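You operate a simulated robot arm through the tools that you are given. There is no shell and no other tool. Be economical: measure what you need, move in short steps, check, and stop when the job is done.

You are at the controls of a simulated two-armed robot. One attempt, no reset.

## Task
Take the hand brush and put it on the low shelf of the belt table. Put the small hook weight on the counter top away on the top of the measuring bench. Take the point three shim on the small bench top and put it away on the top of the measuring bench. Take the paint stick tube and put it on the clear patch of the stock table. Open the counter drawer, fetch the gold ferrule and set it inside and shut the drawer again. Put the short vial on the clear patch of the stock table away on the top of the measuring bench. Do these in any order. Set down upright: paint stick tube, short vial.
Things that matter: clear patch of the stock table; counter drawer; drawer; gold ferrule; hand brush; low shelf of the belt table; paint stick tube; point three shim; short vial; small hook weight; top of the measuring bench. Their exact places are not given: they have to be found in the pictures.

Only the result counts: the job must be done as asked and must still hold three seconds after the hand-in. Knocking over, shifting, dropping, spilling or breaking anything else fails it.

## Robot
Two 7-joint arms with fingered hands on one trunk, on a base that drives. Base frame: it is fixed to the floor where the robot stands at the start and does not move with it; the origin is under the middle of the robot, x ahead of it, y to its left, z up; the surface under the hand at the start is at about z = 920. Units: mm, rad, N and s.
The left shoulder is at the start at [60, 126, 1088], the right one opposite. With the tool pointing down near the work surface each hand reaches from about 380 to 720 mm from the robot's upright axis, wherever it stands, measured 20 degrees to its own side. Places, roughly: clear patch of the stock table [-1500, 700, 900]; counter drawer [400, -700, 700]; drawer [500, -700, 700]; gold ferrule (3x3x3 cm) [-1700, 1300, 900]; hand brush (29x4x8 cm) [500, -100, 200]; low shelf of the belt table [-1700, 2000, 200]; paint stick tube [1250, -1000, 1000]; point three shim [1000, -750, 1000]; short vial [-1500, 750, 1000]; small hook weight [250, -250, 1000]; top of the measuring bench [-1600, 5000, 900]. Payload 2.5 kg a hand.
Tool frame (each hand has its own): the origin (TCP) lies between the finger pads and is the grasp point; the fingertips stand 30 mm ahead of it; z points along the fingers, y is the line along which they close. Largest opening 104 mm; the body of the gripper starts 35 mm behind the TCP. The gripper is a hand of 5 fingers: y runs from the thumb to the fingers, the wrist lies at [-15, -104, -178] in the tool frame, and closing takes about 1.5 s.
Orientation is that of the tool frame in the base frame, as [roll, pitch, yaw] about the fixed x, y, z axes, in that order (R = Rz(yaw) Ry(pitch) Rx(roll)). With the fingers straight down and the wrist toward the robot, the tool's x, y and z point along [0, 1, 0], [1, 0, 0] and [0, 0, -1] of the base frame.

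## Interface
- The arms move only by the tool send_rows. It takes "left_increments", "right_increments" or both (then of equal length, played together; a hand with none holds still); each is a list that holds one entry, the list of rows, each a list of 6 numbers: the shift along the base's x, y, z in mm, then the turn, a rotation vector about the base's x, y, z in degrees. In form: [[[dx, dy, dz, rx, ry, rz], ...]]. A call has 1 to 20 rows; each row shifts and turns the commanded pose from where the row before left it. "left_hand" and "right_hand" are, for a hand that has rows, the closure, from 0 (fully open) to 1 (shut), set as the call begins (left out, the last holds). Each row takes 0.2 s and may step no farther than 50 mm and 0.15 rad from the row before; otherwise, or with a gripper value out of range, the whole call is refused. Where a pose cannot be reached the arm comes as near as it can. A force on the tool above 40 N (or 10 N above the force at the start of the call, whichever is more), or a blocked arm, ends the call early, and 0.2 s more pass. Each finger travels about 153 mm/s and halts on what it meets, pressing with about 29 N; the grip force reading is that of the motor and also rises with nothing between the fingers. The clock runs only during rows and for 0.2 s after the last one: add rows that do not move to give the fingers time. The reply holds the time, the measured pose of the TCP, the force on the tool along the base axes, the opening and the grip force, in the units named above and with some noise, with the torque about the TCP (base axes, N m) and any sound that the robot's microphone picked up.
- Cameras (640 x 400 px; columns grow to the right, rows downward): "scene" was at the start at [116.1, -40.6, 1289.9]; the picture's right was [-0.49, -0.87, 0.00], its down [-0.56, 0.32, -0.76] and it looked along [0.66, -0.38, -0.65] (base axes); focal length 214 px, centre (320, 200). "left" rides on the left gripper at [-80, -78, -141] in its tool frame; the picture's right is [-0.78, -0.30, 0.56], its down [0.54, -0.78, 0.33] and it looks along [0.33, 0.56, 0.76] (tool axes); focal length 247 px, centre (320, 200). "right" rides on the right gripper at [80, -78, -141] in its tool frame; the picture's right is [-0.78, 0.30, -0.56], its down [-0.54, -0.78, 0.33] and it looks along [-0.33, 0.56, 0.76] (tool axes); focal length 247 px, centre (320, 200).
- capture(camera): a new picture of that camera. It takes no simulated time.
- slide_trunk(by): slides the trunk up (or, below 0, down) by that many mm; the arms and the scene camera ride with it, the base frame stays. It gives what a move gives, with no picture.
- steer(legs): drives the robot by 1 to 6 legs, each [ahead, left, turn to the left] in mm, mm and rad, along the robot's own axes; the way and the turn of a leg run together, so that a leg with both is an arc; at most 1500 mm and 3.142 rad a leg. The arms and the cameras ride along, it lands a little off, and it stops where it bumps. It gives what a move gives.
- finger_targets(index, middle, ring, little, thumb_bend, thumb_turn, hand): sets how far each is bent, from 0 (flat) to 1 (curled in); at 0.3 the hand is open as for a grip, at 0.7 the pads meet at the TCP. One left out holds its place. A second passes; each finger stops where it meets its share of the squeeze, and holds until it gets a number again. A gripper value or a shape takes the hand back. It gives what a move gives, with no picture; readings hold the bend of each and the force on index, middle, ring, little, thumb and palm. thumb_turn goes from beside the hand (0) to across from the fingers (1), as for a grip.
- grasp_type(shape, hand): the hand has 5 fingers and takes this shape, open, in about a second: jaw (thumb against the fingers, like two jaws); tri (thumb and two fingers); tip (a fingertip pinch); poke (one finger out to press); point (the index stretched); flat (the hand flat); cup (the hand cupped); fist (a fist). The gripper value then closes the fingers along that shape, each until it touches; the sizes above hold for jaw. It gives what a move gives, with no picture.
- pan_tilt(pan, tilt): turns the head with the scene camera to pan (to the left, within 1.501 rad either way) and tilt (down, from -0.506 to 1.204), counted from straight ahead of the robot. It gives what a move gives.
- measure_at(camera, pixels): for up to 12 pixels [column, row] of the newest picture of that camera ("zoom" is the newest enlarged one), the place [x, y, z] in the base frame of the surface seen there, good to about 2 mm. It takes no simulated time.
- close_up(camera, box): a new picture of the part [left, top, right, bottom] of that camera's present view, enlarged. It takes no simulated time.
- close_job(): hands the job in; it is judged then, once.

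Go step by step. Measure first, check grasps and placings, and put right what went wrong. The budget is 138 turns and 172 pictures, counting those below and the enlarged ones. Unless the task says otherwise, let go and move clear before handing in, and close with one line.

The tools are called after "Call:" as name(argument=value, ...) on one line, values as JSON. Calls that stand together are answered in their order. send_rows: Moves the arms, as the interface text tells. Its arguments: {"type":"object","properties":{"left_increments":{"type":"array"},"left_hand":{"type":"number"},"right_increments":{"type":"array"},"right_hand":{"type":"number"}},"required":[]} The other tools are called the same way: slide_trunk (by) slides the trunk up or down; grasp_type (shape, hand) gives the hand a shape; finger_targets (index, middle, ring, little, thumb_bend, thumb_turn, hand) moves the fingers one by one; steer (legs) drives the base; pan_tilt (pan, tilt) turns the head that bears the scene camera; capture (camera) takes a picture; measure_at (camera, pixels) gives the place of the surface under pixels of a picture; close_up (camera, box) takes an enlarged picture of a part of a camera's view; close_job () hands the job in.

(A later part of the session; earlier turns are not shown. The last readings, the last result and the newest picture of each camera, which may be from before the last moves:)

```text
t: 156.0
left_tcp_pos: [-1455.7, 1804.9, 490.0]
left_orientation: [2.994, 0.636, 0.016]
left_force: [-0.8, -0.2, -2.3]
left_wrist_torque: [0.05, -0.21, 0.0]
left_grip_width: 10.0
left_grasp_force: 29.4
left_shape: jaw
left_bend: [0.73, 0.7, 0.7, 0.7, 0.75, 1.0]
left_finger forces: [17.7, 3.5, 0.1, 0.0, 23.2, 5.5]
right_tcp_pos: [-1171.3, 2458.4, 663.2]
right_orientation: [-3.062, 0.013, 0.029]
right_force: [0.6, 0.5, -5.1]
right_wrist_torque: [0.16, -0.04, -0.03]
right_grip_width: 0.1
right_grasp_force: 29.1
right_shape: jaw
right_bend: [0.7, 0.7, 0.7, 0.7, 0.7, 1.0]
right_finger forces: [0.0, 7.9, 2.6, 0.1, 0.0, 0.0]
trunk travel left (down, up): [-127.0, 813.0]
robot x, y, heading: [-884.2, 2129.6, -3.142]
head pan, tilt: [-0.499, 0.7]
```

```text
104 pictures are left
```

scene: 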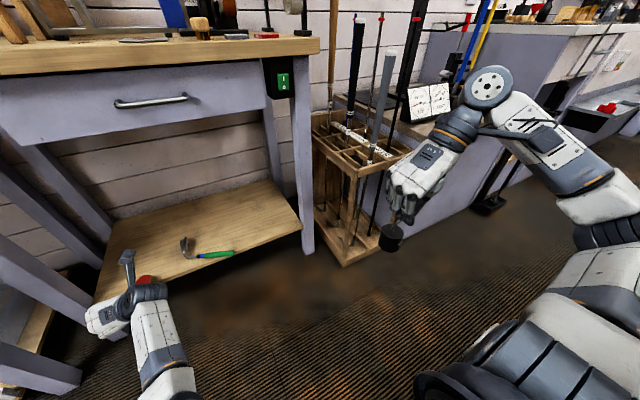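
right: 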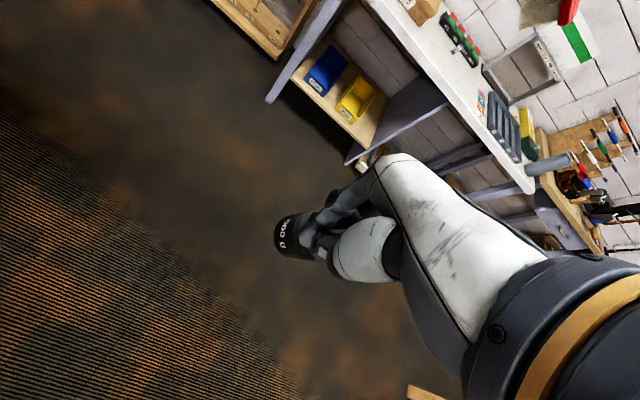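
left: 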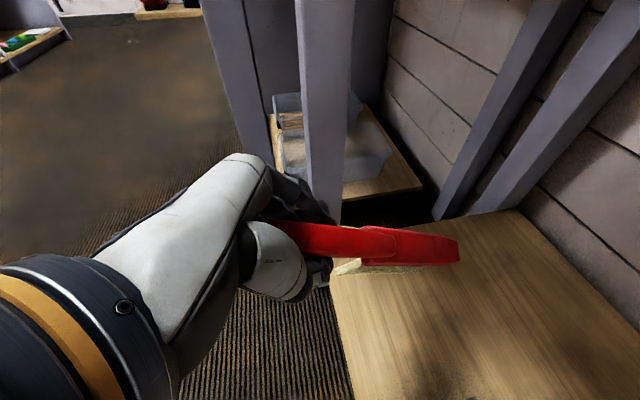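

Next, tuck the right hand inward away from the club rack, then drive the last 165 mm.

Call:
send_rows(right_increments=[[[10, -25, 0, 0, 0, 0], [10, -25, 0, 0, 0, 0], [10, -25, 0, 0, 0, 0], [10, -25, 0, 0, 0, 0], [0, 0, 0, 0, 0, 0]]])

Call:
capture(camera="scene")

```text
t: 157.2
left_tcp_pos: [-1455.1, 1803.3, 489.8]
left_orientation: [2.996, 0.637, 0.02]
left_force: [1.0, 0.3, -1.9]
left_wrist_torque: [0.02, -0.21, -0.01]
left_grip_width: 9.9
left_grasp_force: 28.6
left_shape: jaw
left_bend: [0.73, 0.7, 0.7, 0.7, 0.75, 1.0]
left_finger forces: [17.7, 3.5, 0.0, 0.0, 23.1, 5.6]
right_tcp_pos: [-1131.1, 2358.2, 661.9]
right_orientation: [-3.061, 0.014, 0.027]
right_force: [-0.1, -0.4, -5.3]
right_wrist_torque: [0.17, -0.05, -0.02]
right_grip_width: 0.1
right_grasp_force: 29.3
right_shape: jaw
right_bend: [0.7, 0.7, 0.7, 0.7, 0.7, 1.0]
right_finger forces: [0.0, 7.9, 2.9, 0.0, 0.1, 0.0]
trunk travel left (down, up): [-127.0, 813.0]
robot x, y, heading: [-880.4, 2129.3, -3.137]
head pan, tilt: [-0.499, 0.7]
```

```text
103 pictures are left
```

scene: 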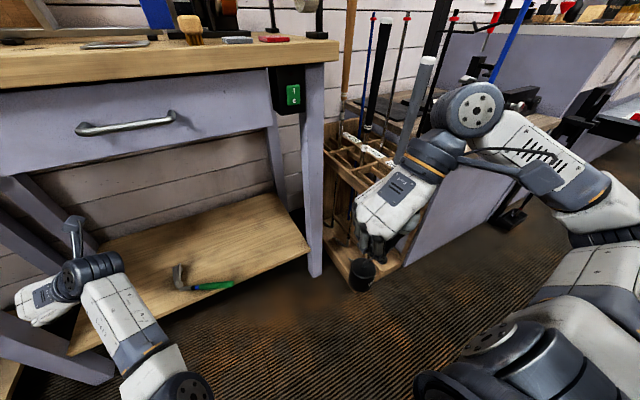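

Call:
measure_at(camera="scene", pixels=[[470, 105], [422, 80], [385, 60], [445, 40], [440, 150], [500, 70], [545, 160], [395, 240]])

```text
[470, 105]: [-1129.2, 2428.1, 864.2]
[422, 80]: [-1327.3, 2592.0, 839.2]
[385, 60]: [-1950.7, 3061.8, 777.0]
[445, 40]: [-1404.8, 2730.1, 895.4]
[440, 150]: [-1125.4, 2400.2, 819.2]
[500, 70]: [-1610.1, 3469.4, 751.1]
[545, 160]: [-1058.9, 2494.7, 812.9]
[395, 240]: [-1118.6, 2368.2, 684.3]
```

Clearance to the leaning club is about 150 mm; I advance only 130 mm.

Call:
steer(legs=[[130, 0, 0]])

Call:
send_rows(left_increments=[[[-10, 0, -25, 0, 0, 0], [-10, 0, -25, 0, 0, 0], [-10, 0, -25, 0, 0, 0], [-5, 0, -20, 0, 0, 0], [0, 0, -15, 0, 0, 0], [0, 0, 0, 0, 0, 0]]])

Call:
capture(camera="left")

```text
t: 158.5
left_tcp_pos: [-1584.4, 1802.8, 488.3]
left_orientation: [2.994, 0.634, 0.02]
left_force: [-0.5, 0.6, -2.0]
left_wrist_torque: [0.05, -0.22, -0.03]
left_grip_width: 10.2
left_grasp_force: 29.4
left_shape: jaw
left_bend: [0.73, 0.7, 0.7, 0.7, 0.75, 1.0]
left_finger forces: [17.8, 3.5, 0.0, 0.0, 23.0, 5.5]
right_tcp_pos: [-1262.4, 2358.1, 661.7]
right_orientation: [-3.062, 0.015, 0.029]
right_force: [-1.1, 0.6, -5.7]
right_wrist_torque: [0.12, -0.03, -0.01]
right_grip_width: 0.1
right_grasp_force: 29.5
right_shape: jaw
right_bend: [0.7, 0.7, 0.7, 0.7, 0.7, 1.0]
right_finger forces: [0.1, 7.6, 2.8, 0.0, 0.0, 0.1]
trunk travel left (down, up): [-127.0, 813.0]
robot x, y, heading: [-1010.3, 2132.5, -3.136]
head pan, tilt: [-0.499, 0.7]
```

```text
t: 159.9
left_tcp_pos: [-1620.2, 1801.7, 379.9]
left_orientation: [2.993, 0.636, 0.019]
left_force: [2.7, 0.3, 1.4]
left_wrist_torque: [0.04, 0.0, -0.06]
left_grip_width: 9.8
left_grasp_force: 28.8
left_shape: jaw
left_bend: [0.73, 0.7, 0.7, 0.7, 0.75, 1.0]
left_finger forces: [19.0, 2.6, 0.0, 0.1, 23.2, 6.3]
right_tcp_pos: [-1263.0, 2358.3, 661.7]
right_orientation: [-3.06, 0.016, 0.03]
right_force: [0.7, 0.5, -4.1]
right_wrist_torque: [0.13, -0.03, -0.01]
right_grip_width: 0.0
right_grasp_force: 28.7
right_shape: jaw
right_bend: [0.7, 0.7, 0.7, 0.7, 0.7, 1.0]
right_finger forces: [0.0, 7.4, 2.7, 0.0, 0.0, 0.0]
trunk travel left (down, up): [-127.0, 813.0]
robot x, y, heading: [-1011.5, 2130.9, -3.14]
head pan, tilt: [-0.499, 0.7]
```

```text
102 pictures are left
```

left: 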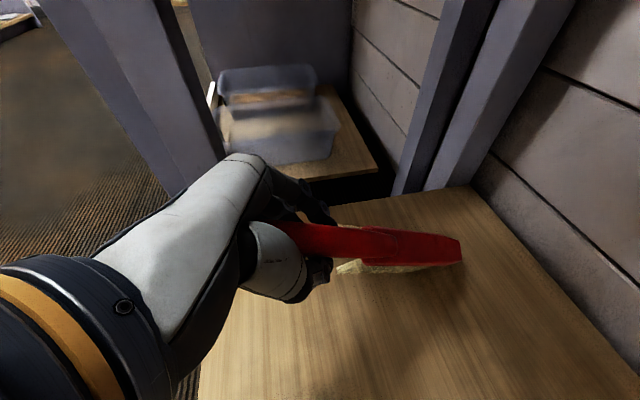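

The bristle tip just touched. I lower gradually so the brush pivots flat.

Call:
send_rows(left_increments=[[[0, 0, -12, 0, 0, 0], [0, 0, -12, 0, 0, 0], [0, 0, -12, 0, 0, 0], [0, 0, -12, 0, 0, 0], [0, 0, -12, 0, 0, 0], [0, 0, -12, 0, 0, 0], [0, 0, -8, 0, 0, 0], [0, 0, 0, 0, 0, 0]]])

Call:
capture(camera="left")

```text
t: 161.7
left_tcp_pos: [-1610.1, 1794.9, 302.9]
left_orientation: [2.993, 0.637, 0.017]
left_force: [0.2, 0.4, -1.5]
left_wrist_torque: [-0.04, 0.04, 0.01]
left_grip_width: 8.6
left_grasp_force: 29.0
left_shape: jaw
left_bend: [0.73, 0.71, 0.7, 0.7, 0.81, 1.0]
left_finger forces: [0.0, 0.1, 0.0, 0.0, 0.6, 0.0]
left hand out of reach, approached as far as the arm can: row 6, 7
right_tcp_pos: [-1263.5, 2359.1, 661.9]
right_orientation: [-3.061, 0.013, 0.028]
right_force: [0.0, 0.7, -5.1]
right_wrist_torque: [0.09, -0.05, -0.01]
right_grip_width: 0.1
right_grasp_force: 29.3
right_shape: jaw
right_bend: [0.7, 0.7, 0.7, 0.7, 0.7, 1.0]
right_finger forces: [0.0, 7.6, 2.7, 0.0, 0.0, 0.0]
trunk travel left (down, up): [-127.0, 813.0]
robot x, y, heading: [-1012.7, 2132.9, -3.138]
head pan, tilt: [-0.499, 0.7]
```

```text
101 pictures are left
```

left: 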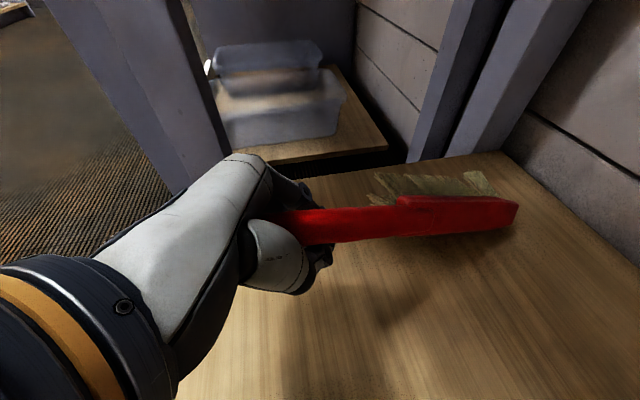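

The brush has slipped onto its side on the shelf, which is fine. I open, and retreat upward-back.

Call:
send_rows(left_increments=[[[0, 0, 0, 0, 0, 0], [0, 0, 0, 0, 0, 0], [0, 0, 0, 0, 0, 0], [0, 0, 0, 0, 0, 0], [0, 0, 0, 0, 0, 0], [0, 0, 0, 0, 0, 0]]], left_hand=0)

Call:
capture(camera="left")

```text
t: 163.1
left_tcp_pos: [-1610.1, 1796.0, 302.8]
left_orientation: [2.994, 0.635, 0.02]
left_force: [0.4, -0.4, 0.0]
left_wrist_torque: [0.03, -0.01, 0.03]
left_grip_width: 103.5
left_grasp_force: 0.0
left_shape: jaw
left_bend: [0.3, 0.3, 0.3, 0.3, 0.3, 0.98]
left_finger forces: [0.0, 0.1, 0.1, 0.0, 0.0, 0.0]
right_tcp_pos: [-1263.7, 2358.8, 662.0]
right_orientation: [-3.061, 0.016, 0.029]
right_force: [-0.3, -0.6, -5.0]
right_wrist_torque: [0.1, -0.05, 0.01]
right_grip_width: 0.0
right_grasp_force: 29.1
right_shape: jaw
right_bend: [0.7, 0.7, 0.7, 0.7, 0.7, 1.0]
right_finger forces: [0.0, 7.7, 2.6, 0.1, 0.0, 0.1]
trunk travel left (down, up): [-127.0, 813.0]
robot x, y, heading: [-1015.6, 2129.3, -3.141]
head pan, tilt: [-0.499, 0.7]
```

```text
100 pictures are left
```

left: 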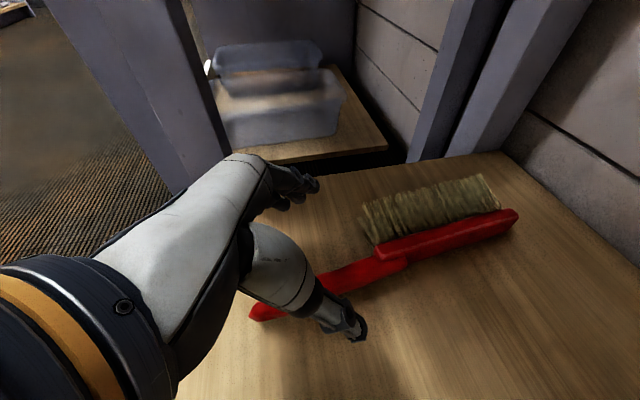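

The brush lies flat on the shelf and the hand is clear above it. I raise the hand and drive back out.

Call:
send_rows(left_increments=[[[0, 0, 20, 0, 0, 0], [0, 0, 25, 0, 0, 0], [0, 0, 25, 0, 0, 0], [0, 0, 25, 0, 0, 0], [0, 0, 25, 0, 0, 0], [0, 0, 0, 0, 0, 0]]])

Call:
steer(legs=[[-280, 0, 0]])

Call:
capture(camera="left")

Call:
measure_at(camera="left", pixels=[[450, 250], [500, 230], [400, 260]])

```text
t: 164.5
left_tcp_pos: [-1612.0, 1792.4, 421.3]
left_orientation: [2.995, 0.636, 0.019]
left_force: [0.4, 0.8, -0.4]
left_wrist_torque: [-0.01, 0.01, -0.01]
left_grip_width: 103.7
left_grasp_force: 0.2
left_shape: jaw
left_bend: [0.3, 0.3, 0.3, 0.3, 0.3, 0.98]
left_finger forces: [0.1, 0.0, 0.0, 0.0, 0.1, 0.1]
right_tcp_pos: [-1263.8, 2358.7, 661.6]
right_orientation: [-3.061, 0.015, 0.031]
right_force: [-1.3, -0.1, -5.3]
right_wrist_torque: [0.09, -0.04, -0.03]
right_grip_width: 0.0
right_grasp_force: 28.8
right_shape: jaw
right_bend: [0.7, 0.7, 0.7, 0.7, 0.7, 1.0]
right_finger forces: [0.0, 7.5, 2.6, 0.1, 0.1, 0.0]
trunk travel left (down, up): [-127.0, 813.0]
robot x, y, heading: [-1013.8, 2131.8, -3.14]
head pan, tilt: [-0.499, 0.7]
```

```text
t: 166.5
left_tcp_pos: [-1330.2, 1795.4, 421.3]
left_orientation: [2.995, 0.636, 0.016]
left_force: [1.1, -0.4, 0.8]
left_wrist_torque: [-0.02, -0.04, -0.01]
left_grip_width: 103.9
left_grasp_force: 0.0
left_shape: jaw
left_bend: [0.3, 0.3, 0.3, 0.3, 0.3, 0.98]
left_finger forces: [0.0, 0.1, 0.0, 0.1, 0.0, 0.1]
right_tcp_pos: [-981.2, 2360.1, 663.1]
right_orientation: [-3.061, 0.015, 0.024]
right_force: [-0.3, -0.2, -4.8]
right_wrist_torque: [0.17, -0.05, 0.02]
right_grip_width: 0.1
right_grasp_force: 28.4
right_shape: jaw
right_bend: [0.7, 0.7, 0.7, 0.7, 0.7, 1.0]
right_finger forces: [0.0, 7.4, 2.5, 0.0, 0.0, 0.0]
trunk travel left (down, up): [-127.0, 813.0]
robot x, y, heading: [-732.6, 2132.2, 3.143]
head pan, tilt: [-0.499, 0.7]
```

```text
99 pictures are left
```

left: 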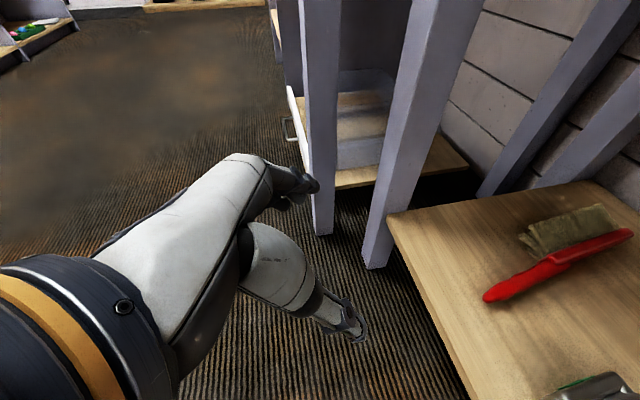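

```text
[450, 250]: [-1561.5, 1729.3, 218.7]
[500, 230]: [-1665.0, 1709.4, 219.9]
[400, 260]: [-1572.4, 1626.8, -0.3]
```

The brush rests well on the shelf. I raise the trunk, bring the left hand back to fingers-down with wrist toward the robot.

Call:
slide_trunk(by=400)

Call:
send_rows(left_increments=[[[0, 0, 30, 0, -7.3, 0], [0, 0, 30, 0, -7.3, 0], [0, 0, 30, 0, -7.3, 0], [0, 0, 30, 0, -7.3, 0], [0, 0, 30, 0, -7.2, 0], [0, 0, 30, 4.2, 0, 0], [0, 0, 30, 4.2, 0, 0], [0, 0, 20, 0, 0, -8.2], [0, 0, 10, 0, 0, -8.2], [0, 0, 10, 0, 0, -8.2], [0, 0, 10, 0, 0, -8.2], [0, 0, 0, 0, 0, -8.2], [0, 0, 0, 0, 0, -8.2], [0, 0, 0, 0, 0, -8.2], [0, 0, 0, 0, 0, -8.2], [0, 0, 0, 0, 0, -8.2], [0, 0, 0, 0, 0, -8.2], [0, 0, 0, 0, 0, -8], [0, 0, 0, 0, 0, 0]]])

Call:
steer(legs=[[0, 1230, 0]])

Call:
pan_tilt(pan=0.1, tilt=0.5)

Call:
capture(camera="scene")

```text
t: 170.3
left_tcp_pos: [-1331.1, 1796.2, 821.6]
left_orientation: [2.993, 0.635, 0.014]
left_force: [0.0, 0.1, -0.4]
left_wrist_torque: [0.0, -0.03, 0.0]
left_grip_width: 103.6
left_grasp_force: 0.0
left_shape: jaw
left_bend: [0.3, 0.3, 0.3, 0.3, 0.3, 0.98]
left_finger forces: [0.1, 0.1, 0.0, 0.1, 0.1, 0.1]
right_tcp_pos: [-980.4, 2360.2, 1062.8]
right_orientation: [-3.061, 0.014, 0.025]
right_force: [-0.9, -0.5, -5.0]
right_wrist_torque: [0.09, -0.05, 0.02]
right_grip_width: 0.1
right_grasp_force: 29.0
right_shape: jaw
right_bend: [0.7, 0.7, 0.7, 0.7, 0.7, 1.0]
right_finger forces: [0.0, 7.6, 2.6, 0.1, 0.1, 0.0]
trunk travel left (down, up): [-527.0, 413.0]
robot x, y, heading: [-732.2, 2132.6, 3.142]
head pan, tilt: [-0.499, 0.7]
```

```text
t: 174.3
left_tcp_pos: [-1331.2, 1796.0, 1082.1]
left_orientation: [3.131, -0.002, -1.562]
left_force: [0.2, -0.4, 0.0]
left_wrist_torque: [-0.02, -0.02, -0.01]
left_grip_width: 103.7
left_grasp_force: 0.0
left_shape: jaw
left_bend: [0.3, 0.3, 0.3, 0.3, 0.3, 0.98]
left_finger forces: [0.0, 0.1, 0.0, 0.0, 0.0, 0.0]
right_tcp_pos: [-981.2, 2359.4, 1061.5]
right_orientation: [-3.063, 0.015, 0.024]
right_force: [-0.5, -0.7, -5.1]
right_wrist_torque: [0.14, -0.01, -0.02]
right_grip_width: 0.0
right_grasp_force: 28.7
right_shape: jaw
right_bend: [0.7, 0.7, 0.7, 0.7, 0.7, 1.0]
right_finger forces: [0.1, 7.8, 2.5, 0.0, 0.1, 0.1]
trunk travel left (down, up): [-527.0, 413.0]
robot x, y, heading: [-730.5, 2130.0, 3.144]
head pan, tilt: [-0.499, 0.7]
```

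```text
t: 180.7
left_tcp_pos: [-1295.5, 503.6, 1082.2]
left_orientation: [3.133, -0.003, -1.522]
left_force: [0.1, 0.0, 0.1]
left_wrist_torque: [-0.02, -0.01, 0.02]
left_grip_width: 103.8
left_grasp_force: 0.1
left_shape: jaw
left_bend: [0.3, 0.3, 0.3, 0.3, 0.3, 0.98]
left_finger forces: [0.0, 0.0, 0.1, 0.0, 0.0, 0.1]
right_tcp_pos: [-965.7, 1080.6, 1060.8]
right_orientation: [-3.062, 0.014, 0.064]
right_force: [1.0, -0.3, -5.0]
right_wrist_torque: [0.14, -0.05, -0.01]
right_grip_width: 0.1
right_grasp_force: 29.3
right_shape: jaw
right_bend: [0.7, 0.7, 0.7, 0.7, 0.7, 1.0]
right_finger forces: [0.1, 7.4, 2.5, 0.0, 0.0, 0.0]
trunk travel left (down, up): [-527.0, 413.0]
robot x, y, heading: [-710.7, 862.7, -3.106]
head pan, tilt: [-0.499, 0.7]
```

```text
t: 181.7
left_tcp_pos: [-1294.7, 504.1, 1082.1]
left_orientation: [3.132, -0.002, -1.521]
left_force: [0.2, -1.2, -0.1]
left_wrist_torque: [-0.02, -0.01, 0.01]
left_grip_width: 103.6
left_grasp_force: 0.0
left_shape: jaw
left_bend: [0.3, 0.3, 0.3, 0.3, 0.3, 0.98]
left_finger forces: [0.1, 0.0, 0.0, 0.1, 0.1, 0.0]
right_tcp_pos: [-965.9, 1080.6, 1062.0]
right_orientation: [-3.063, 0.015, 0.065]
right_force: [0.5, -0.1, -4.8]
right_wrist_torque: [0.11, 0.0, -0.04]
right_grip_width: 0.1
right_grasp_force: 29.3
right_shape: jaw
right_bend: [0.7, 0.7, 0.7, 0.7, 0.7, 1.0]
right_finger forces: [0.0, 7.7, 2.6, 0.0, 0.0, 0.0]
trunk travel left (down, up): [-527.0, 413.0]
robot x, y, heading: [-707.6, 863.6, -3.106]
head pan, tilt: [0.099, 0.499]
```

```text
98 pictures are left
```

scene: 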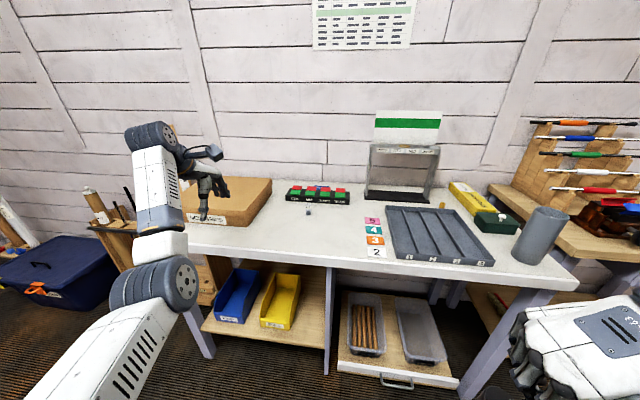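

The vial is at (308,212), and a gold spot shows at (443,205). I drive closer.

Call:
steer(legs=[[300, 0, -0.036]])

Call:
capture(camera="scene")

Call:
close_up(camera="scene", box=[220, 150, 380, 250])

Call:
close_up(camera="scene", box=[400, 120, 600, 260])

```text
t: 183.8
left_tcp_pos: [-1602.1, 519.2, 1083.2]
left_orientation: [3.131, -0.001, -1.558]
left_force: [0.6, -0.2, 1.0]
left_wrist_torque: [-0.02, 0.04, 0.01]
left_grip_width: 103.7
left_grasp_force: 0.1
left_shape: jaw
left_bend: [0.3, 0.3, 0.3, 0.3, 0.3, 0.98]
left_finger forces: [0.0, 0.0, 0.0, 0.0, 0.0, 0.1]
right_tcp_pos: [-1253.7, 1084.9, 1061.0]
right_orientation: [-3.062, 0.014, 0.026]
right_force: [-0.4, -0.3, -5.0]
right_wrist_torque: [0.13, -0.02, 0.04]
right_grip_width: 0.0
right_grasp_force: 28.7
right_shape: jaw
right_bend: [0.7, 0.7, 0.7, 0.7, 0.7, 1.0]
right_finger forces: [0.1, 8.3, 3.1, 0.1, 0.0, 0.1]
trunk travel left (down, up): [-527.0, 413.0]
robot x, y, heading: [-1003.5, 855.4, -3.141]
head pan, tilt: [0.099, 0.499]
```

```text
97 pictures are left
```

scene: 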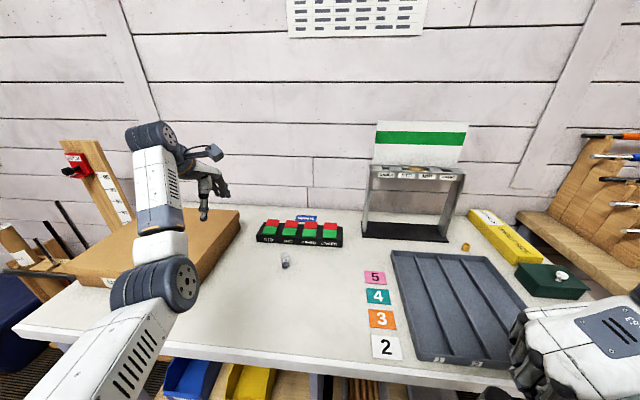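

```text
4.00 times, centred on (300, 200) of scene
```

zoom: 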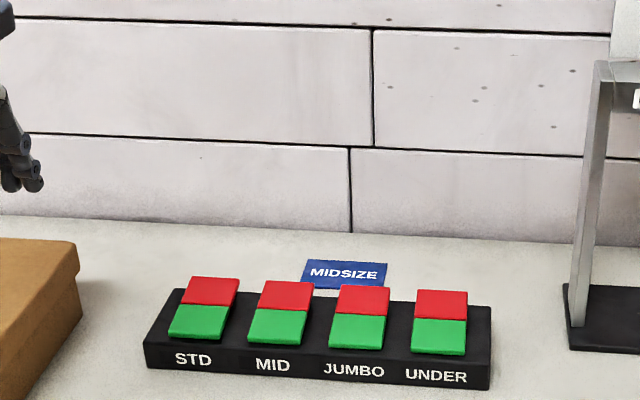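

```text
2.86 times, centred on (500, 190) of scene
```

zoom: 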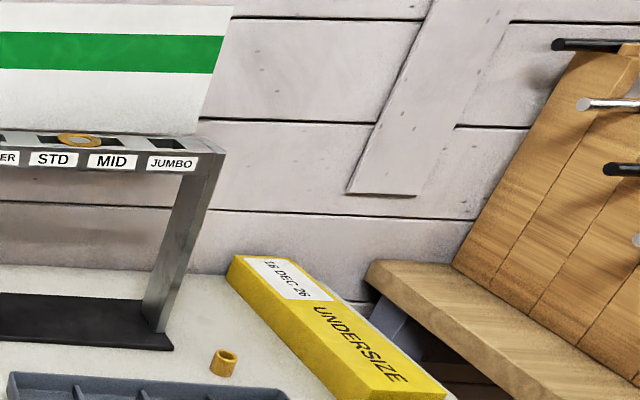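

Now a zoom on the vial with measurements.

Call:
close_up(camera="scene", box=[250, 230, 330, 290])

Call:
measure_at(camera="scene", pixels=[[285, 257], [285, 263], [285, 271], [465, 246], [462, 246], [300, 300], [260, 300], [240, 245], [340, 260], [350, 330]])

Call:
capture(camera="left")

```text
6.67 times, centred on (290, 260) of scene
```

zoom: 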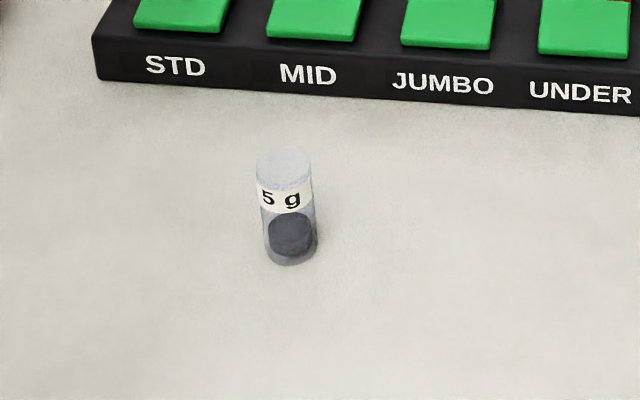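

```text
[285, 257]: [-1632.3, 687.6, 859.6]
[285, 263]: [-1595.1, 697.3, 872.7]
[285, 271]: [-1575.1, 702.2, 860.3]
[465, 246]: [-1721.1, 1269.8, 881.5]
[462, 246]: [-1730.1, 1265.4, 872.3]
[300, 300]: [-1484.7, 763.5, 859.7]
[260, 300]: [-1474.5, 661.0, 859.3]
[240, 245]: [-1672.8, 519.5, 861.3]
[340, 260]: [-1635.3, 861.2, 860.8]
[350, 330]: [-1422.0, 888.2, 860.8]
```

```text
93 pictures are left
```

left: 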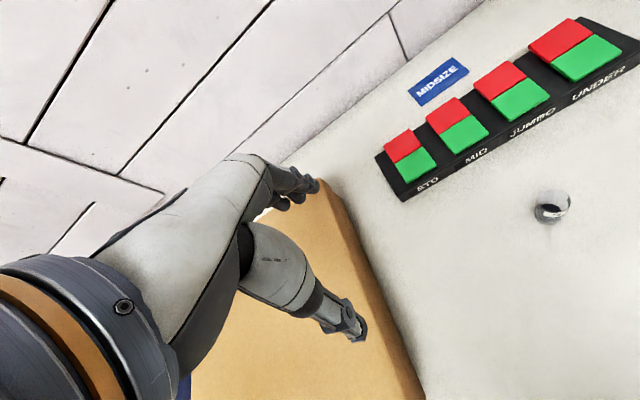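

Call:
close_up(camera="left", box=[500, 160, 600, 250])

Call:
measure_at(camera="left", pixels=[[540, 212], [545, 205], [552, 200], [558, 203], [555, 215], [548, 220], [566, 205]])

```text
4.44 times, centred on (550, 205) of left
```

zoom: 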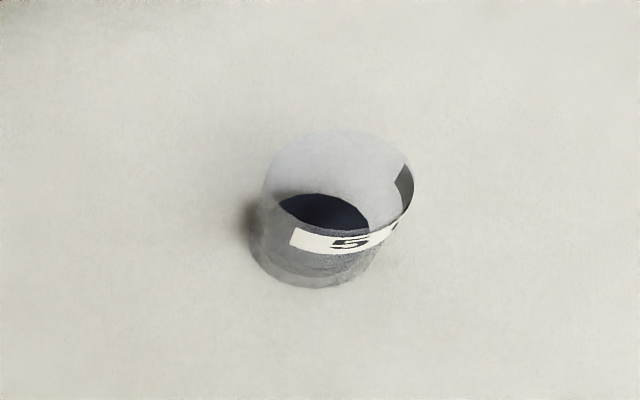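

```text
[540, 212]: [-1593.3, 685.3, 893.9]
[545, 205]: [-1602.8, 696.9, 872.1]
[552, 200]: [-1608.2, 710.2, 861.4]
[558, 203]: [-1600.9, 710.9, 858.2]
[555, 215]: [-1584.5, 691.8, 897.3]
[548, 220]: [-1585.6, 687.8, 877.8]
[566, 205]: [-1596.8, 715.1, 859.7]
```

Call:
measure_at(camera="left", pixels=[[480, 152], [520, 128], [560, 105], [500, 150], [540, 128]])

Call:
send_rows(left_increments=[[[2, 36, -20, 0, 0, 0], [2, 36, -20, 0, 0, 0], [1, 36, -20, 0, 0, 0], [0, 36, -20, 0, 0, 0], [0, 35, -10, 0, 0, 0], [0, 0, 0, 0, 0, 0]]])

Call:
capture(camera="left")

```text
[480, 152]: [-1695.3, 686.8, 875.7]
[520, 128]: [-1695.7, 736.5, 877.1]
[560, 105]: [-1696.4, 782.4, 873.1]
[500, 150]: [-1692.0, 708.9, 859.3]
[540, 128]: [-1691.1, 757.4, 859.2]
```

```text
t: 185.2
left_tcp_pos: [-1598.3, 699.0, 992.7]
left_orientation: [3.131, -0.001, -1.555]
left_force: [-0.1, 0.2, -0.4]
left_wrist_torque: [0.0, 0.0, 0.0]
left_grip_width: 104.1
left_grasp_force: 0.0
left_shape: jaw
left_bend: [0.3, 0.3, 0.3, 0.3, 0.3, 0.98]
left_finger forces: [0.0, 0.1, 0.0, 0.0, 0.0, 0.0]
right_tcp_pos: [-1252.6, 1083.8, 1061.8]
right_orientation: [-3.062, 0.013, 0.028]
right_force: [1.1, 0.3, -5.0]
right_wrist_torque: [0.13, -0.04, -0.01]
right_grip_width: 0.0
right_grasp_force: 28.8
right_shape: jaw
right_bend: [0.7, 0.7, 0.7, 0.7, 0.7, 1.0]
right_finger forces: [0.0, 7.4, 2.5, 0.0, 0.1, 0.1]
trunk travel left (down, up): [-527.0, 413.0]
robot x, y, heading: [-1003.2, 855.2, -3.137]
head pan, tilt: [0.099, 0.499]
```

```text
91 pictures are left
```

left: 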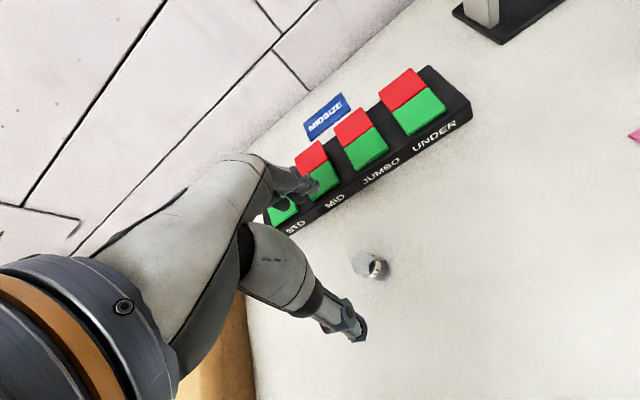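

The vial lies right on the hand's approach axis (372,265). Descending to z≈896 and closing gently.

Call:
send_rows(left_increments=[[[1, 0, -25, 0, 0, 0], [1, 0, -25, 0, 0, 0], [0, 0, -25, 0, 0, 0], [0, 0, -20, 0, 0, 0], [0, 0, 0, 0, 0, 0]]])

Call:
send_rows(left_increments=[[[0, 0, 0, 0, 0, 0], [0, 0, 0, 0, 0, 0], [0, 0, 0, 0, 0, 0], [0, 0, 0, 0, 0, 0], [0, 0, 0, 0, 0, 0], [0, 0, 0, 0, 0, 0], [0, 0, 0, 0, 0, 0], [0, 0, 0, 0, 0, 0]]], left_hand=1)

Call:
close_up(camera="scene", box=[220, 180, 360, 300])

Call:
capture(camera="left")

```text
t: 186.3
left_tcp_pos: [-1595.4, 697.3, 896.1]
left_orientation: [3.132, -0.003, -1.558]
left_force: [0.0, -0.8, 1.4]
left_wrist_torque: [-0.02, -0.01, 0.02]
left_grip_width: 103.4
left_grasp_force: 0.0
left_shape: jaw
left_bend: [0.3, 0.3, 0.3, 0.3, 0.3, 0.98]
left_finger forces: [0.0, 0.0, 0.0, 0.0, 0.0, 0.0]
right_tcp_pos: [-1252.3, 1083.6, 1062.3]
right_orientation: [-3.061, 0.015, 0.029]
right_force: [0.3, 0.1, -4.9]
right_wrist_torque: [0.13, -0.03, 0.03]
right_grip_width: 0.0
right_grasp_force: 29.1
right_shape: jaw
right_bend: [0.7, 0.7, 0.7, 0.7, 0.7, 1.0]
right_finger forces: [0.0, 8.0, 2.9, 0.0, 0.0, 0.0]
trunk travel left (down, up): [-527.0, 413.0]
robot x, y, heading: [-1003.6, 860.2, -3.142]
head pan, tilt: [0.099, 0.499]
```

```text
t: 188.2
left_tcp_pos: [-1595.7, 696.7, 896.1]
left_orientation: [3.131, -0.002, -1.558]
left_force: [0.6, 0.0, 0.1]
left_wrist_torque: [0.01, -0.04, 0.0]
left_grip_width: 14.7
left_grasp_force: 28.6
left_shape: jaw
left_bend: [0.73, 0.61, 0.68, 0.68, 0.75, 1.0]
left_finger forces: [13.0, 11.7, 0.0, 0.1, 24.2, 0.1]
right_tcp_pos: [-1252.6, 1084.6, 1061.3]
right_orientation: [-3.063, 0.015, 0.027]
right_force: [0.0, 0.2, -5.1]
right_wrist_torque: [0.12, -0.06, -0.03]
right_grip_width: 0.0
right_grasp_force: 29.2
right_shape: jaw
right_bend: [0.7, 0.7, 0.7, 0.7, 0.7, 1.0]
right_finger forces: [0.0, 7.8, 2.8, 0.0, 0.0, 0.1]
trunk travel left (down, up): [-527.0, 413.0]
robot x, y, heading: [-1003.9, 857.0, -3.142]
head pan, tilt: [0.099, 0.499]
```

```text
3.33 times, centred on (290, 240) of scene
```

zoom: 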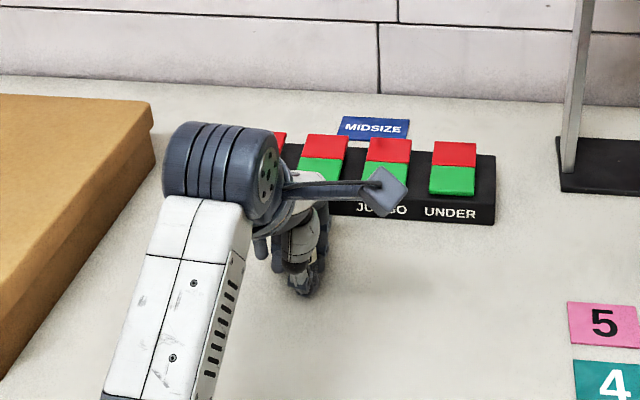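

```text
89 pictures are left
```

left: 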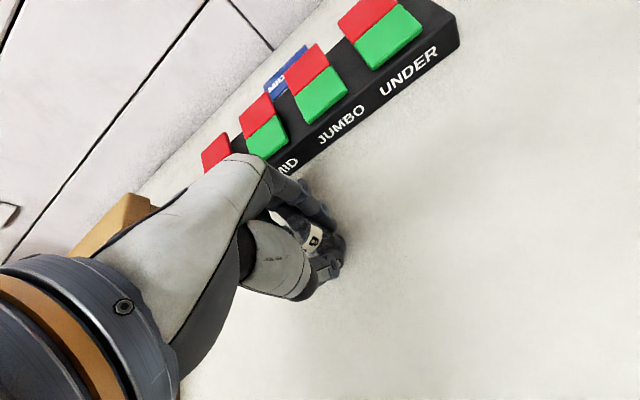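

Held by index, middle and thumb. Lift and check.

Call:
send_rows(left_increments=[[[0, 0, 20, 0, 0, 0], [0, 0, 30, 0, 0, 0], [0, 0, 40, 0, 0, 0], [0, 0, 40, 0, 0, 0], [0, 0, 40, 0, 0, 0], [0, 0, 0, 0, 0, 0]]])

Call:
close_up(camera="scene", box=[220, 140, 360, 260])

Call:
close_up(camera="left", box=[240, 170, 400, 310])

```text
t: 189.6
left_tcp_pos: [-1593.5, 700.0, 1070.7]
left_orientation: [3.132, -0.003, -1.556]
left_force: [-0.4, 1.1, -0.8]
left_wrist_torque: [-0.01, 0.0, 0.02]
left_grip_width: 14.5
left_grasp_force: 29.1
left_shape: jaw
left_bend: [0.73, 0.61, 0.68, 0.68, 0.76, 1.0]
left_finger forces: [13.3, 11.9, 0.1, 0.0, 24.2, 0.0]
right_tcp_pos: [-1253.1, 1083.0, 1060.7]
right_orientation: [-3.062, 0.014, 0.027]
right_force: [-1.0, -0.2, -5.2]
right_wrist_torque: [0.14, -0.04, 0.03]
right_grip_width: 0.3
right_grasp_force: 29.2
right_shape: jaw
right_bend: [0.7, 0.7, 0.7, 0.7, 0.7, 1.0]
right_finger forces: [0.0, 7.8, 2.8, 0.0, 0.1, 0.0]
trunk travel left (down, up): [-527.0, 413.0]
robot x, y, heading: [-1002.7, 855.3, -3.138]
head pan, tilt: [0.099, 0.499]
```

```text
3.33 times, centred on (290, 200) of scene
```

zoom: 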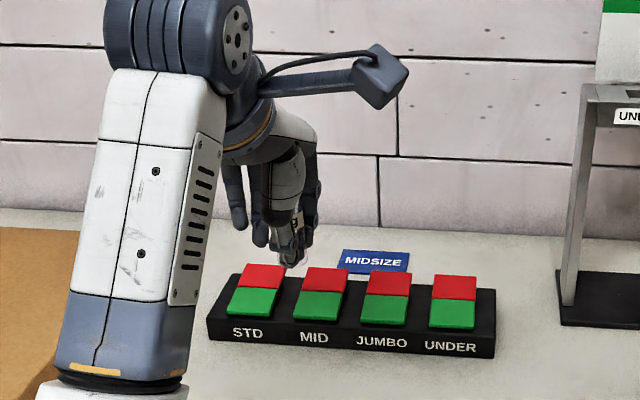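

```text
2.86 times, centred on (320, 240) of left
```

zoom: 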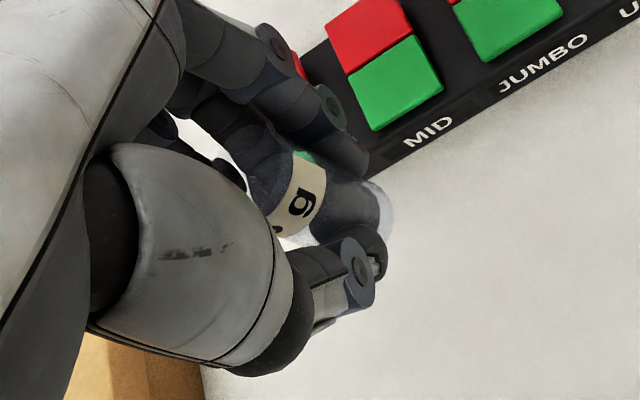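

The vial is held upright. I back away, turn to face +y, and drive up the aisle toward the measuring bench.

Call:
steer(legs=[[-150, 0, 0], [0, 0, -1.571], [1200, 0, 0]])

Call:
pan_tilt(pan=0.3, tilt=0.25)

Call:
capture(camera="scene")

```text
t: 200.3
left_tcp_pos: [-937.8, 2627.9, 1070.3]
left_orientation: [3.132, -0.001, 3.091]
left_force: [-1.0, 0.9, -0.8]
left_wrist_torque: [0.0, 0.01, -0.04]
left_grip_width: 14.6
left_grasp_force: 28.3
left_shape: jaw
left_bend: [0.73, 0.61, 0.68, 0.68, 0.76, 1.0]
left_finger forces: [13.9, 12.2, 0.0, 0.1, 23.7, 0.0]
right_tcp_pos: [-576.8, 2261.4, 1061.6]
right_orientation: [-3.062, 0.012, -1.609]
right_force: [1.1, 0.1, -6.1]
right_wrist_torque: [-0.03, -0.11, 0.02]
right_grip_width: 0.0
right_grasp_force: 29.4
right_shape: jaw
right_bend: [0.7, 0.7, 0.7, 0.7, 0.7, 1.0]
right_finger forces: [0.0, 8.0, 3.0, 0.1, 0.0, 0.0]
trunk travel left (down, up): [-527.0, 413.0]
robot x, y, heading: [-819.0, 2026.5, 1.507]
head pan, tilt: [0.099, 0.499]
```

```text
t: 201.1
left_tcp_pos: [-937.9, 2627.6, 1070.4]
left_orientation: [3.131, -0.002, 3.092]
left_force: [-0.4, -0.9, 0.0]
left_wrist_torque: [0.02, -0.01, 0.03]
left_grip_width: 14.5
left_grasp_force: 29.1
left_shape: jaw
left_bend: [0.73, 0.61, 0.68, 0.68, 0.76, 1.0]
left_finger forces: [14.0, 12.2, 0.0, 0.1, 23.7, 0.0]
right_tcp_pos: [-576.6, 2260.9, 1061.0]
right_orientation: [-3.061, 0.013, -1.607]
right_force: [0.0, -0.1, -5.6]
right_wrist_torque: [-0.05, -0.14, 0.03]
right_grip_width: 0.2
right_grasp_force: 28.7
right_shape: jaw
right_bend: [0.7, 0.7, 0.7, 0.7, 0.7, 1.0]
right_finger forces: [0.0, 7.7, 2.8, 0.1, 0.0, 0.1]
trunk travel left (down, up): [-527.0, 413.0]
robot x, y, heading: [-816.7, 2025.8, 1.509]
head pan, tilt: [0.3, 0.25]
```

```text
86 pictures are left
```

scene: 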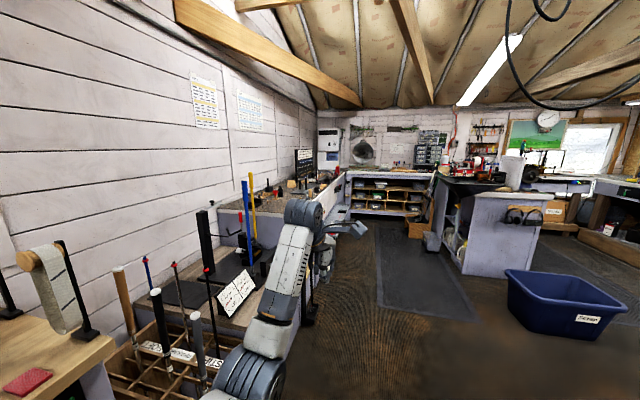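

The measuring bench appears ahead-left around (300,190). I measure obstacles.

Call:
measure_at(camera="scene", pixels=[[440, 240], [465, 265], [515, 290], [345, 185], [325, 190], [300, 190], [270, 205], [350, 215], [310, 300], [385, 195], [230, 215], [285, 195]])

Call:
steer(legs=[[0, 0, 0.06], [1400, 0, 0]])

Call:
pan_tilt(pan=0.7, tilt=0.4)

Call:
capture(camera="scene")

```text
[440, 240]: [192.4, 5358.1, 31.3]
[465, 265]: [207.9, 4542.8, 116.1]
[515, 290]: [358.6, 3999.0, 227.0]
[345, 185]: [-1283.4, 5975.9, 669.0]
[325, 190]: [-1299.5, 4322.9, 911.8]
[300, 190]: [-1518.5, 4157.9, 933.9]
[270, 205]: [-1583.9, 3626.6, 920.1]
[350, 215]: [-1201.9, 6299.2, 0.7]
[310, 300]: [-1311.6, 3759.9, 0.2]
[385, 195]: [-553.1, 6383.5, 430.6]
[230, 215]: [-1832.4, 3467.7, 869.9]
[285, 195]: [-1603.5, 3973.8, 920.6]
```

```text
t: 208.3
left_tcp_pos: [-1001.5, 3966.9, 1070.4]
left_orientation: [3.13, -0.002, -3.108]
left_force: [0.5, 0.3, -0.5]
left_wrist_torque: [0.0, -0.02, 0.01]
left_grip_width: 14.8
left_grasp_force: 29.2
left_shape: jaw
left_bend: [0.73, 0.61, 0.68, 0.68, 0.76, 1.0]
left_finger forces: [14.0, 12.3, 0.1, 0.1, 23.8, 0.0]
right_tcp_pos: [-611.1, 3634.2, 1060.2]
right_orientation: [-3.061, 0.014, -1.521]
right_force: [1.0, 0.1, -5.1]
right_wrist_torque: [0.0, -0.12, 0.04]
right_grip_width: 0.0
right_grasp_force: 28.6
right_shape: jaw
right_bend: [0.7, 0.7, 0.7, 0.7, 0.7, 1.0]
right_finger forces: [0.0, 8.1, 3.2, 0.1, 0.0, 0.1]
trunk travel left (down, up): [-527.0, 413.0]
robot x, y, heading: [-833.6, 3376.4, 1.587]
head pan, tilt: [0.3, 0.25]
```

```text
t: 209.1
left_tcp_pos: [-1002.2, 3966.9, 1071.1]
left_orientation: [3.132, -0.001, -3.105]
left_force: [-0.5, -0.1, 0.3]
left_wrist_torque: [-0.05, -0.01, 0.02]
left_grip_width: 14.6
left_grasp_force: 28.9
left_shape: jaw
left_bend: [0.73, 0.61, 0.68, 0.68, 0.76, 1.0]
left_finger forces: [14.0, 12.3, 0.0, 0.0, 23.8, 0.0]
right_tcp_pos: [-610.0, 3633.0, 1061.4]
right_orientation: [-3.063, 0.013, -1.522]
right_force: [0.7, 0.3, -4.1]
right_wrist_torque: [-0.01, -0.13, -0.02]
right_grip_width: 0.0
right_grasp_force: 28.9
right_shape: jaw
right_bend: [0.7, 0.7, 0.7, 0.7, 0.7, 1.0]
right_finger forces: [0.0, 7.8, 3.0, 0.0, 0.0, 0.0]
trunk travel left (down, up): [-527.0, 413.0]
robot x, y, heading: [-830.0, 3378.2, 1.596]
head pan, tilt: [0.7, 0.4]
```

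```text
85 pictures are left
```

scene: 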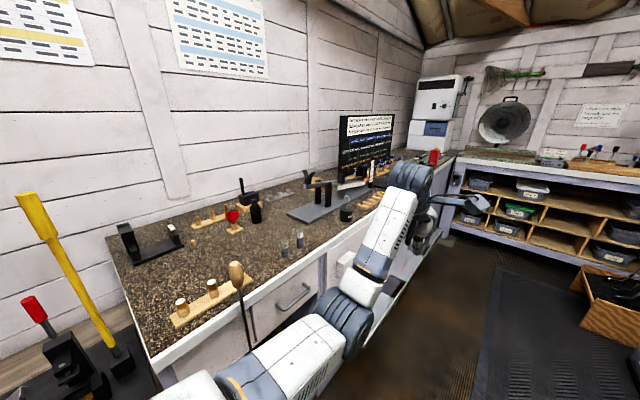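

The measuring bench is the speckled one (z≈920, front x≈-1300). I drive to its middle and face it.

Call:
steer(legs=[[1450, 0, -0.02], [0, 0, 1.56]])

Call:
pan_tilt(pan=0.0, tilt=0.45)

Call:
capture(camera="scene")

```text
t: 219.9
left_tcp_pos: [-1471.3, 4672.3, 1070.9]
left_orientation: [3.13, -0.001, -1.593]
left_force: [0.5, 0.1, -0.1]
left_wrist_torque: [0.0, 0.0, 0.0]
left_grip_width: 14.5
left_grasp_force: 29.2
left_shape: jaw
left_bend: [0.73, 0.61, 0.68, 0.68, 0.76, 1.0]
left_finger forces: [14.8, 12.4, 0.1, 0.1, 23.2, 0.0]
right_tcp_pos: [-1115.6, 5044.4, 1061.4]
right_orientation: [-3.063, 0.015, -0.007]
right_force: [0.2, 0.3, -4.9]
right_wrist_torque: [0.14, -0.04, -0.02]
right_grip_width: 0.0
right_grasp_force: 29.2
right_shape: jaw
right_bend: [0.7, 0.7, 0.7, 0.7, 0.7, 1.0]
right_finger forces: [0.0, 7.7, 2.8, 0.1, 0.0, 0.1]
trunk travel left (down, up): [-527.0, 413.0]
robot x, y, heading: [-872.7, 4804.0, 3.109]
head pan, tilt: [0.7, 0.4]
```

```text
t: 221.0
left_tcp_pos: [-1471.4, 4671.1, 1070.5]
left_orientation: [3.132, -0.002, -1.593]
left_force: [-1.1, 0.3, 0.0]
left_wrist_torque: [0.02, 0.0, 0.01]
left_grip_width: 14.5
left_grasp_force: 29.0
left_shape: jaw
left_bend: [0.73, 0.61, 0.68, 0.68, 0.76, 1.0]
left_finger forces: [14.7, 12.4, 0.0, 0.0, 23.2, 0.0]
right_tcp_pos: [-1114.5, 5043.9, 1060.0]
right_orientation: [-3.06, 0.016, -0.007]
right_force: [-0.6, 0.0, -5.3]
right_wrist_torque: [0.12, -0.03, 0.04]
right_grip_width: 0.0
right_grasp_force: 29.2
right_shape: jaw
right_bend: [0.7, 0.7, 0.7, 0.7, 0.7, 1.0]
right_finger forces: [0.0, 7.6, 2.8, 0.1, 0.1, 0.1]
trunk travel left (down, up): [-527.0, 413.0]
robot x, y, heading: [-873.0, 4809.8, 3.112]
head pan, tilt: [0.0, 0.45]
```

```text
84 pictures are left
```

scene: 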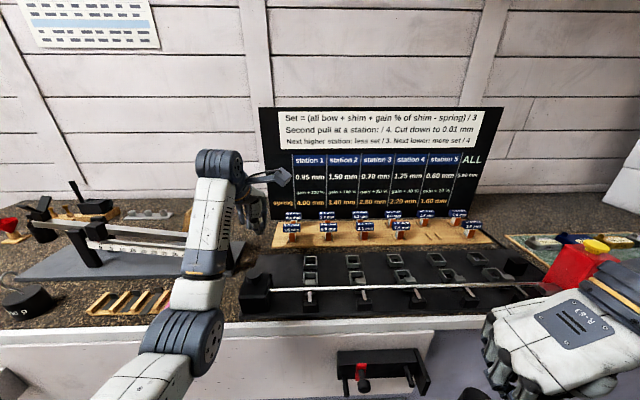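

This part is crowded with a bow device and shim rack. I look to both sides for free top space.

Call:
pan_tilt(pan=0.85, tilt=0.5)

Call:
capture(camera="scene")

Call:
measure_at(camera="scene", pixels=[[100, 250], [160, 250], [200, 230], [230, 220], [60, 230], [150, 290], [320, 230], [280, 250]])

Call:
pan_tilt(pan=-0.7, tilt=0.5)

Call:
capture(camera="scene")

```text
t: 222.2
left_tcp_pos: [-1471.2, 4673.2, 1071.3]
left_orientation: [3.13, -0.002, -1.593]
left_force: [-0.6, -0.8, -0.3]
left_wrist_torque: [0.0, -0.01, -0.02]
left_grip_width: 14.6
left_grasp_force: 28.4
left_shape: jaw
left_bend: [0.73, 0.61, 0.68, 0.68, 0.76, 1.0]
left_finger forces: [14.8, 12.4, 0.1, 0.1, 23.1, 0.0]
right_tcp_pos: [-1114.7, 5043.7, 1062.6]
right_orientation: [-3.06, 0.014, -0.007]
right_force: [0.5, -0.3, -4.9]
right_wrist_torque: [0.11, -0.05, 0.02]
right_grip_width: 0.0
right_grasp_force: 28.4
right_shape: jaw
right_bend: [0.7, 0.7, 0.7, 0.7, 0.7, 1.0]
right_finger forces: [0.0, 7.6, 2.8, 0.0, 0.0, 0.1]
trunk travel left (down, up): [-527.0, 413.0]
robot x, y, heading: [-874.0, 4807.1, 3.109]
head pan, tilt: [0.85, 0.499]
```

```text
83 pictures are left
```

scene: 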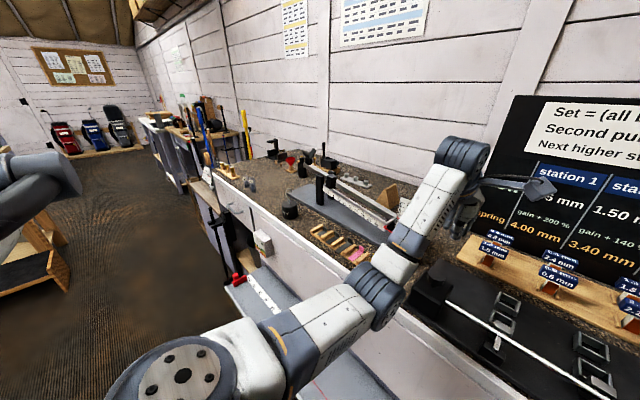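

```text
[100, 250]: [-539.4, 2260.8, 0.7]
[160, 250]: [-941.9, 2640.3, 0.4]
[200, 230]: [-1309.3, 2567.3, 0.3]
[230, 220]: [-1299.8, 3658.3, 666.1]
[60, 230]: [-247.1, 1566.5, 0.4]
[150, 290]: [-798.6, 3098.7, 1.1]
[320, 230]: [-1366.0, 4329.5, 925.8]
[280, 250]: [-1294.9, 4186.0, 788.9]
```

```text
t: 223.8
left_tcp_pos: [-1470.4, 4672.1, 1069.5]
left_orientation: [3.131, -0.003, -1.593]
left_force: [-0.6, -0.1, 1.0]
left_wrist_torque: [-0.01, -0.01, 0.01]
left_grip_width: 14.6
left_grasp_force: 29.0
left_shape: jaw
left_bend: [0.73, 0.61, 0.68, 0.68, 0.76, 1.0]
left_finger forces: [14.8, 12.4, 0.1, 0.0, 23.2, 0.1]
right_tcp_pos: [-1115.7, 5044.6, 1061.4]
right_orientation: [-3.062, 0.013, -0.008]
right_force: [0.3, -0.8, -5.4]
right_wrist_torque: [0.14, -0.06, -0.01]
right_grip_width: 0.0
right_grasp_force: 28.8
right_shape: jaw
right_bend: [0.7, 0.7, 0.7, 0.7, 0.7, 1.0]
right_finger forces: [0.0, 7.7, 2.7, 0.1, 0.0, 0.0]
trunk travel left (down, up): [-527.0, 413.0]
robot x, y, heading: [-874.4, 4808.4, 3.108]
head pan, tilt: [-0.7, 0.499]
```

```text
82 pictures are left
```

scene: 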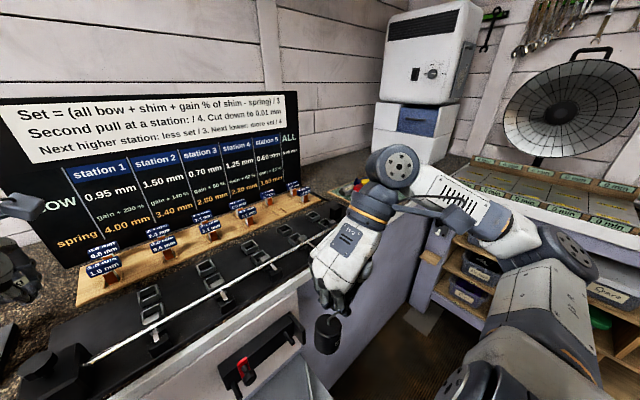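

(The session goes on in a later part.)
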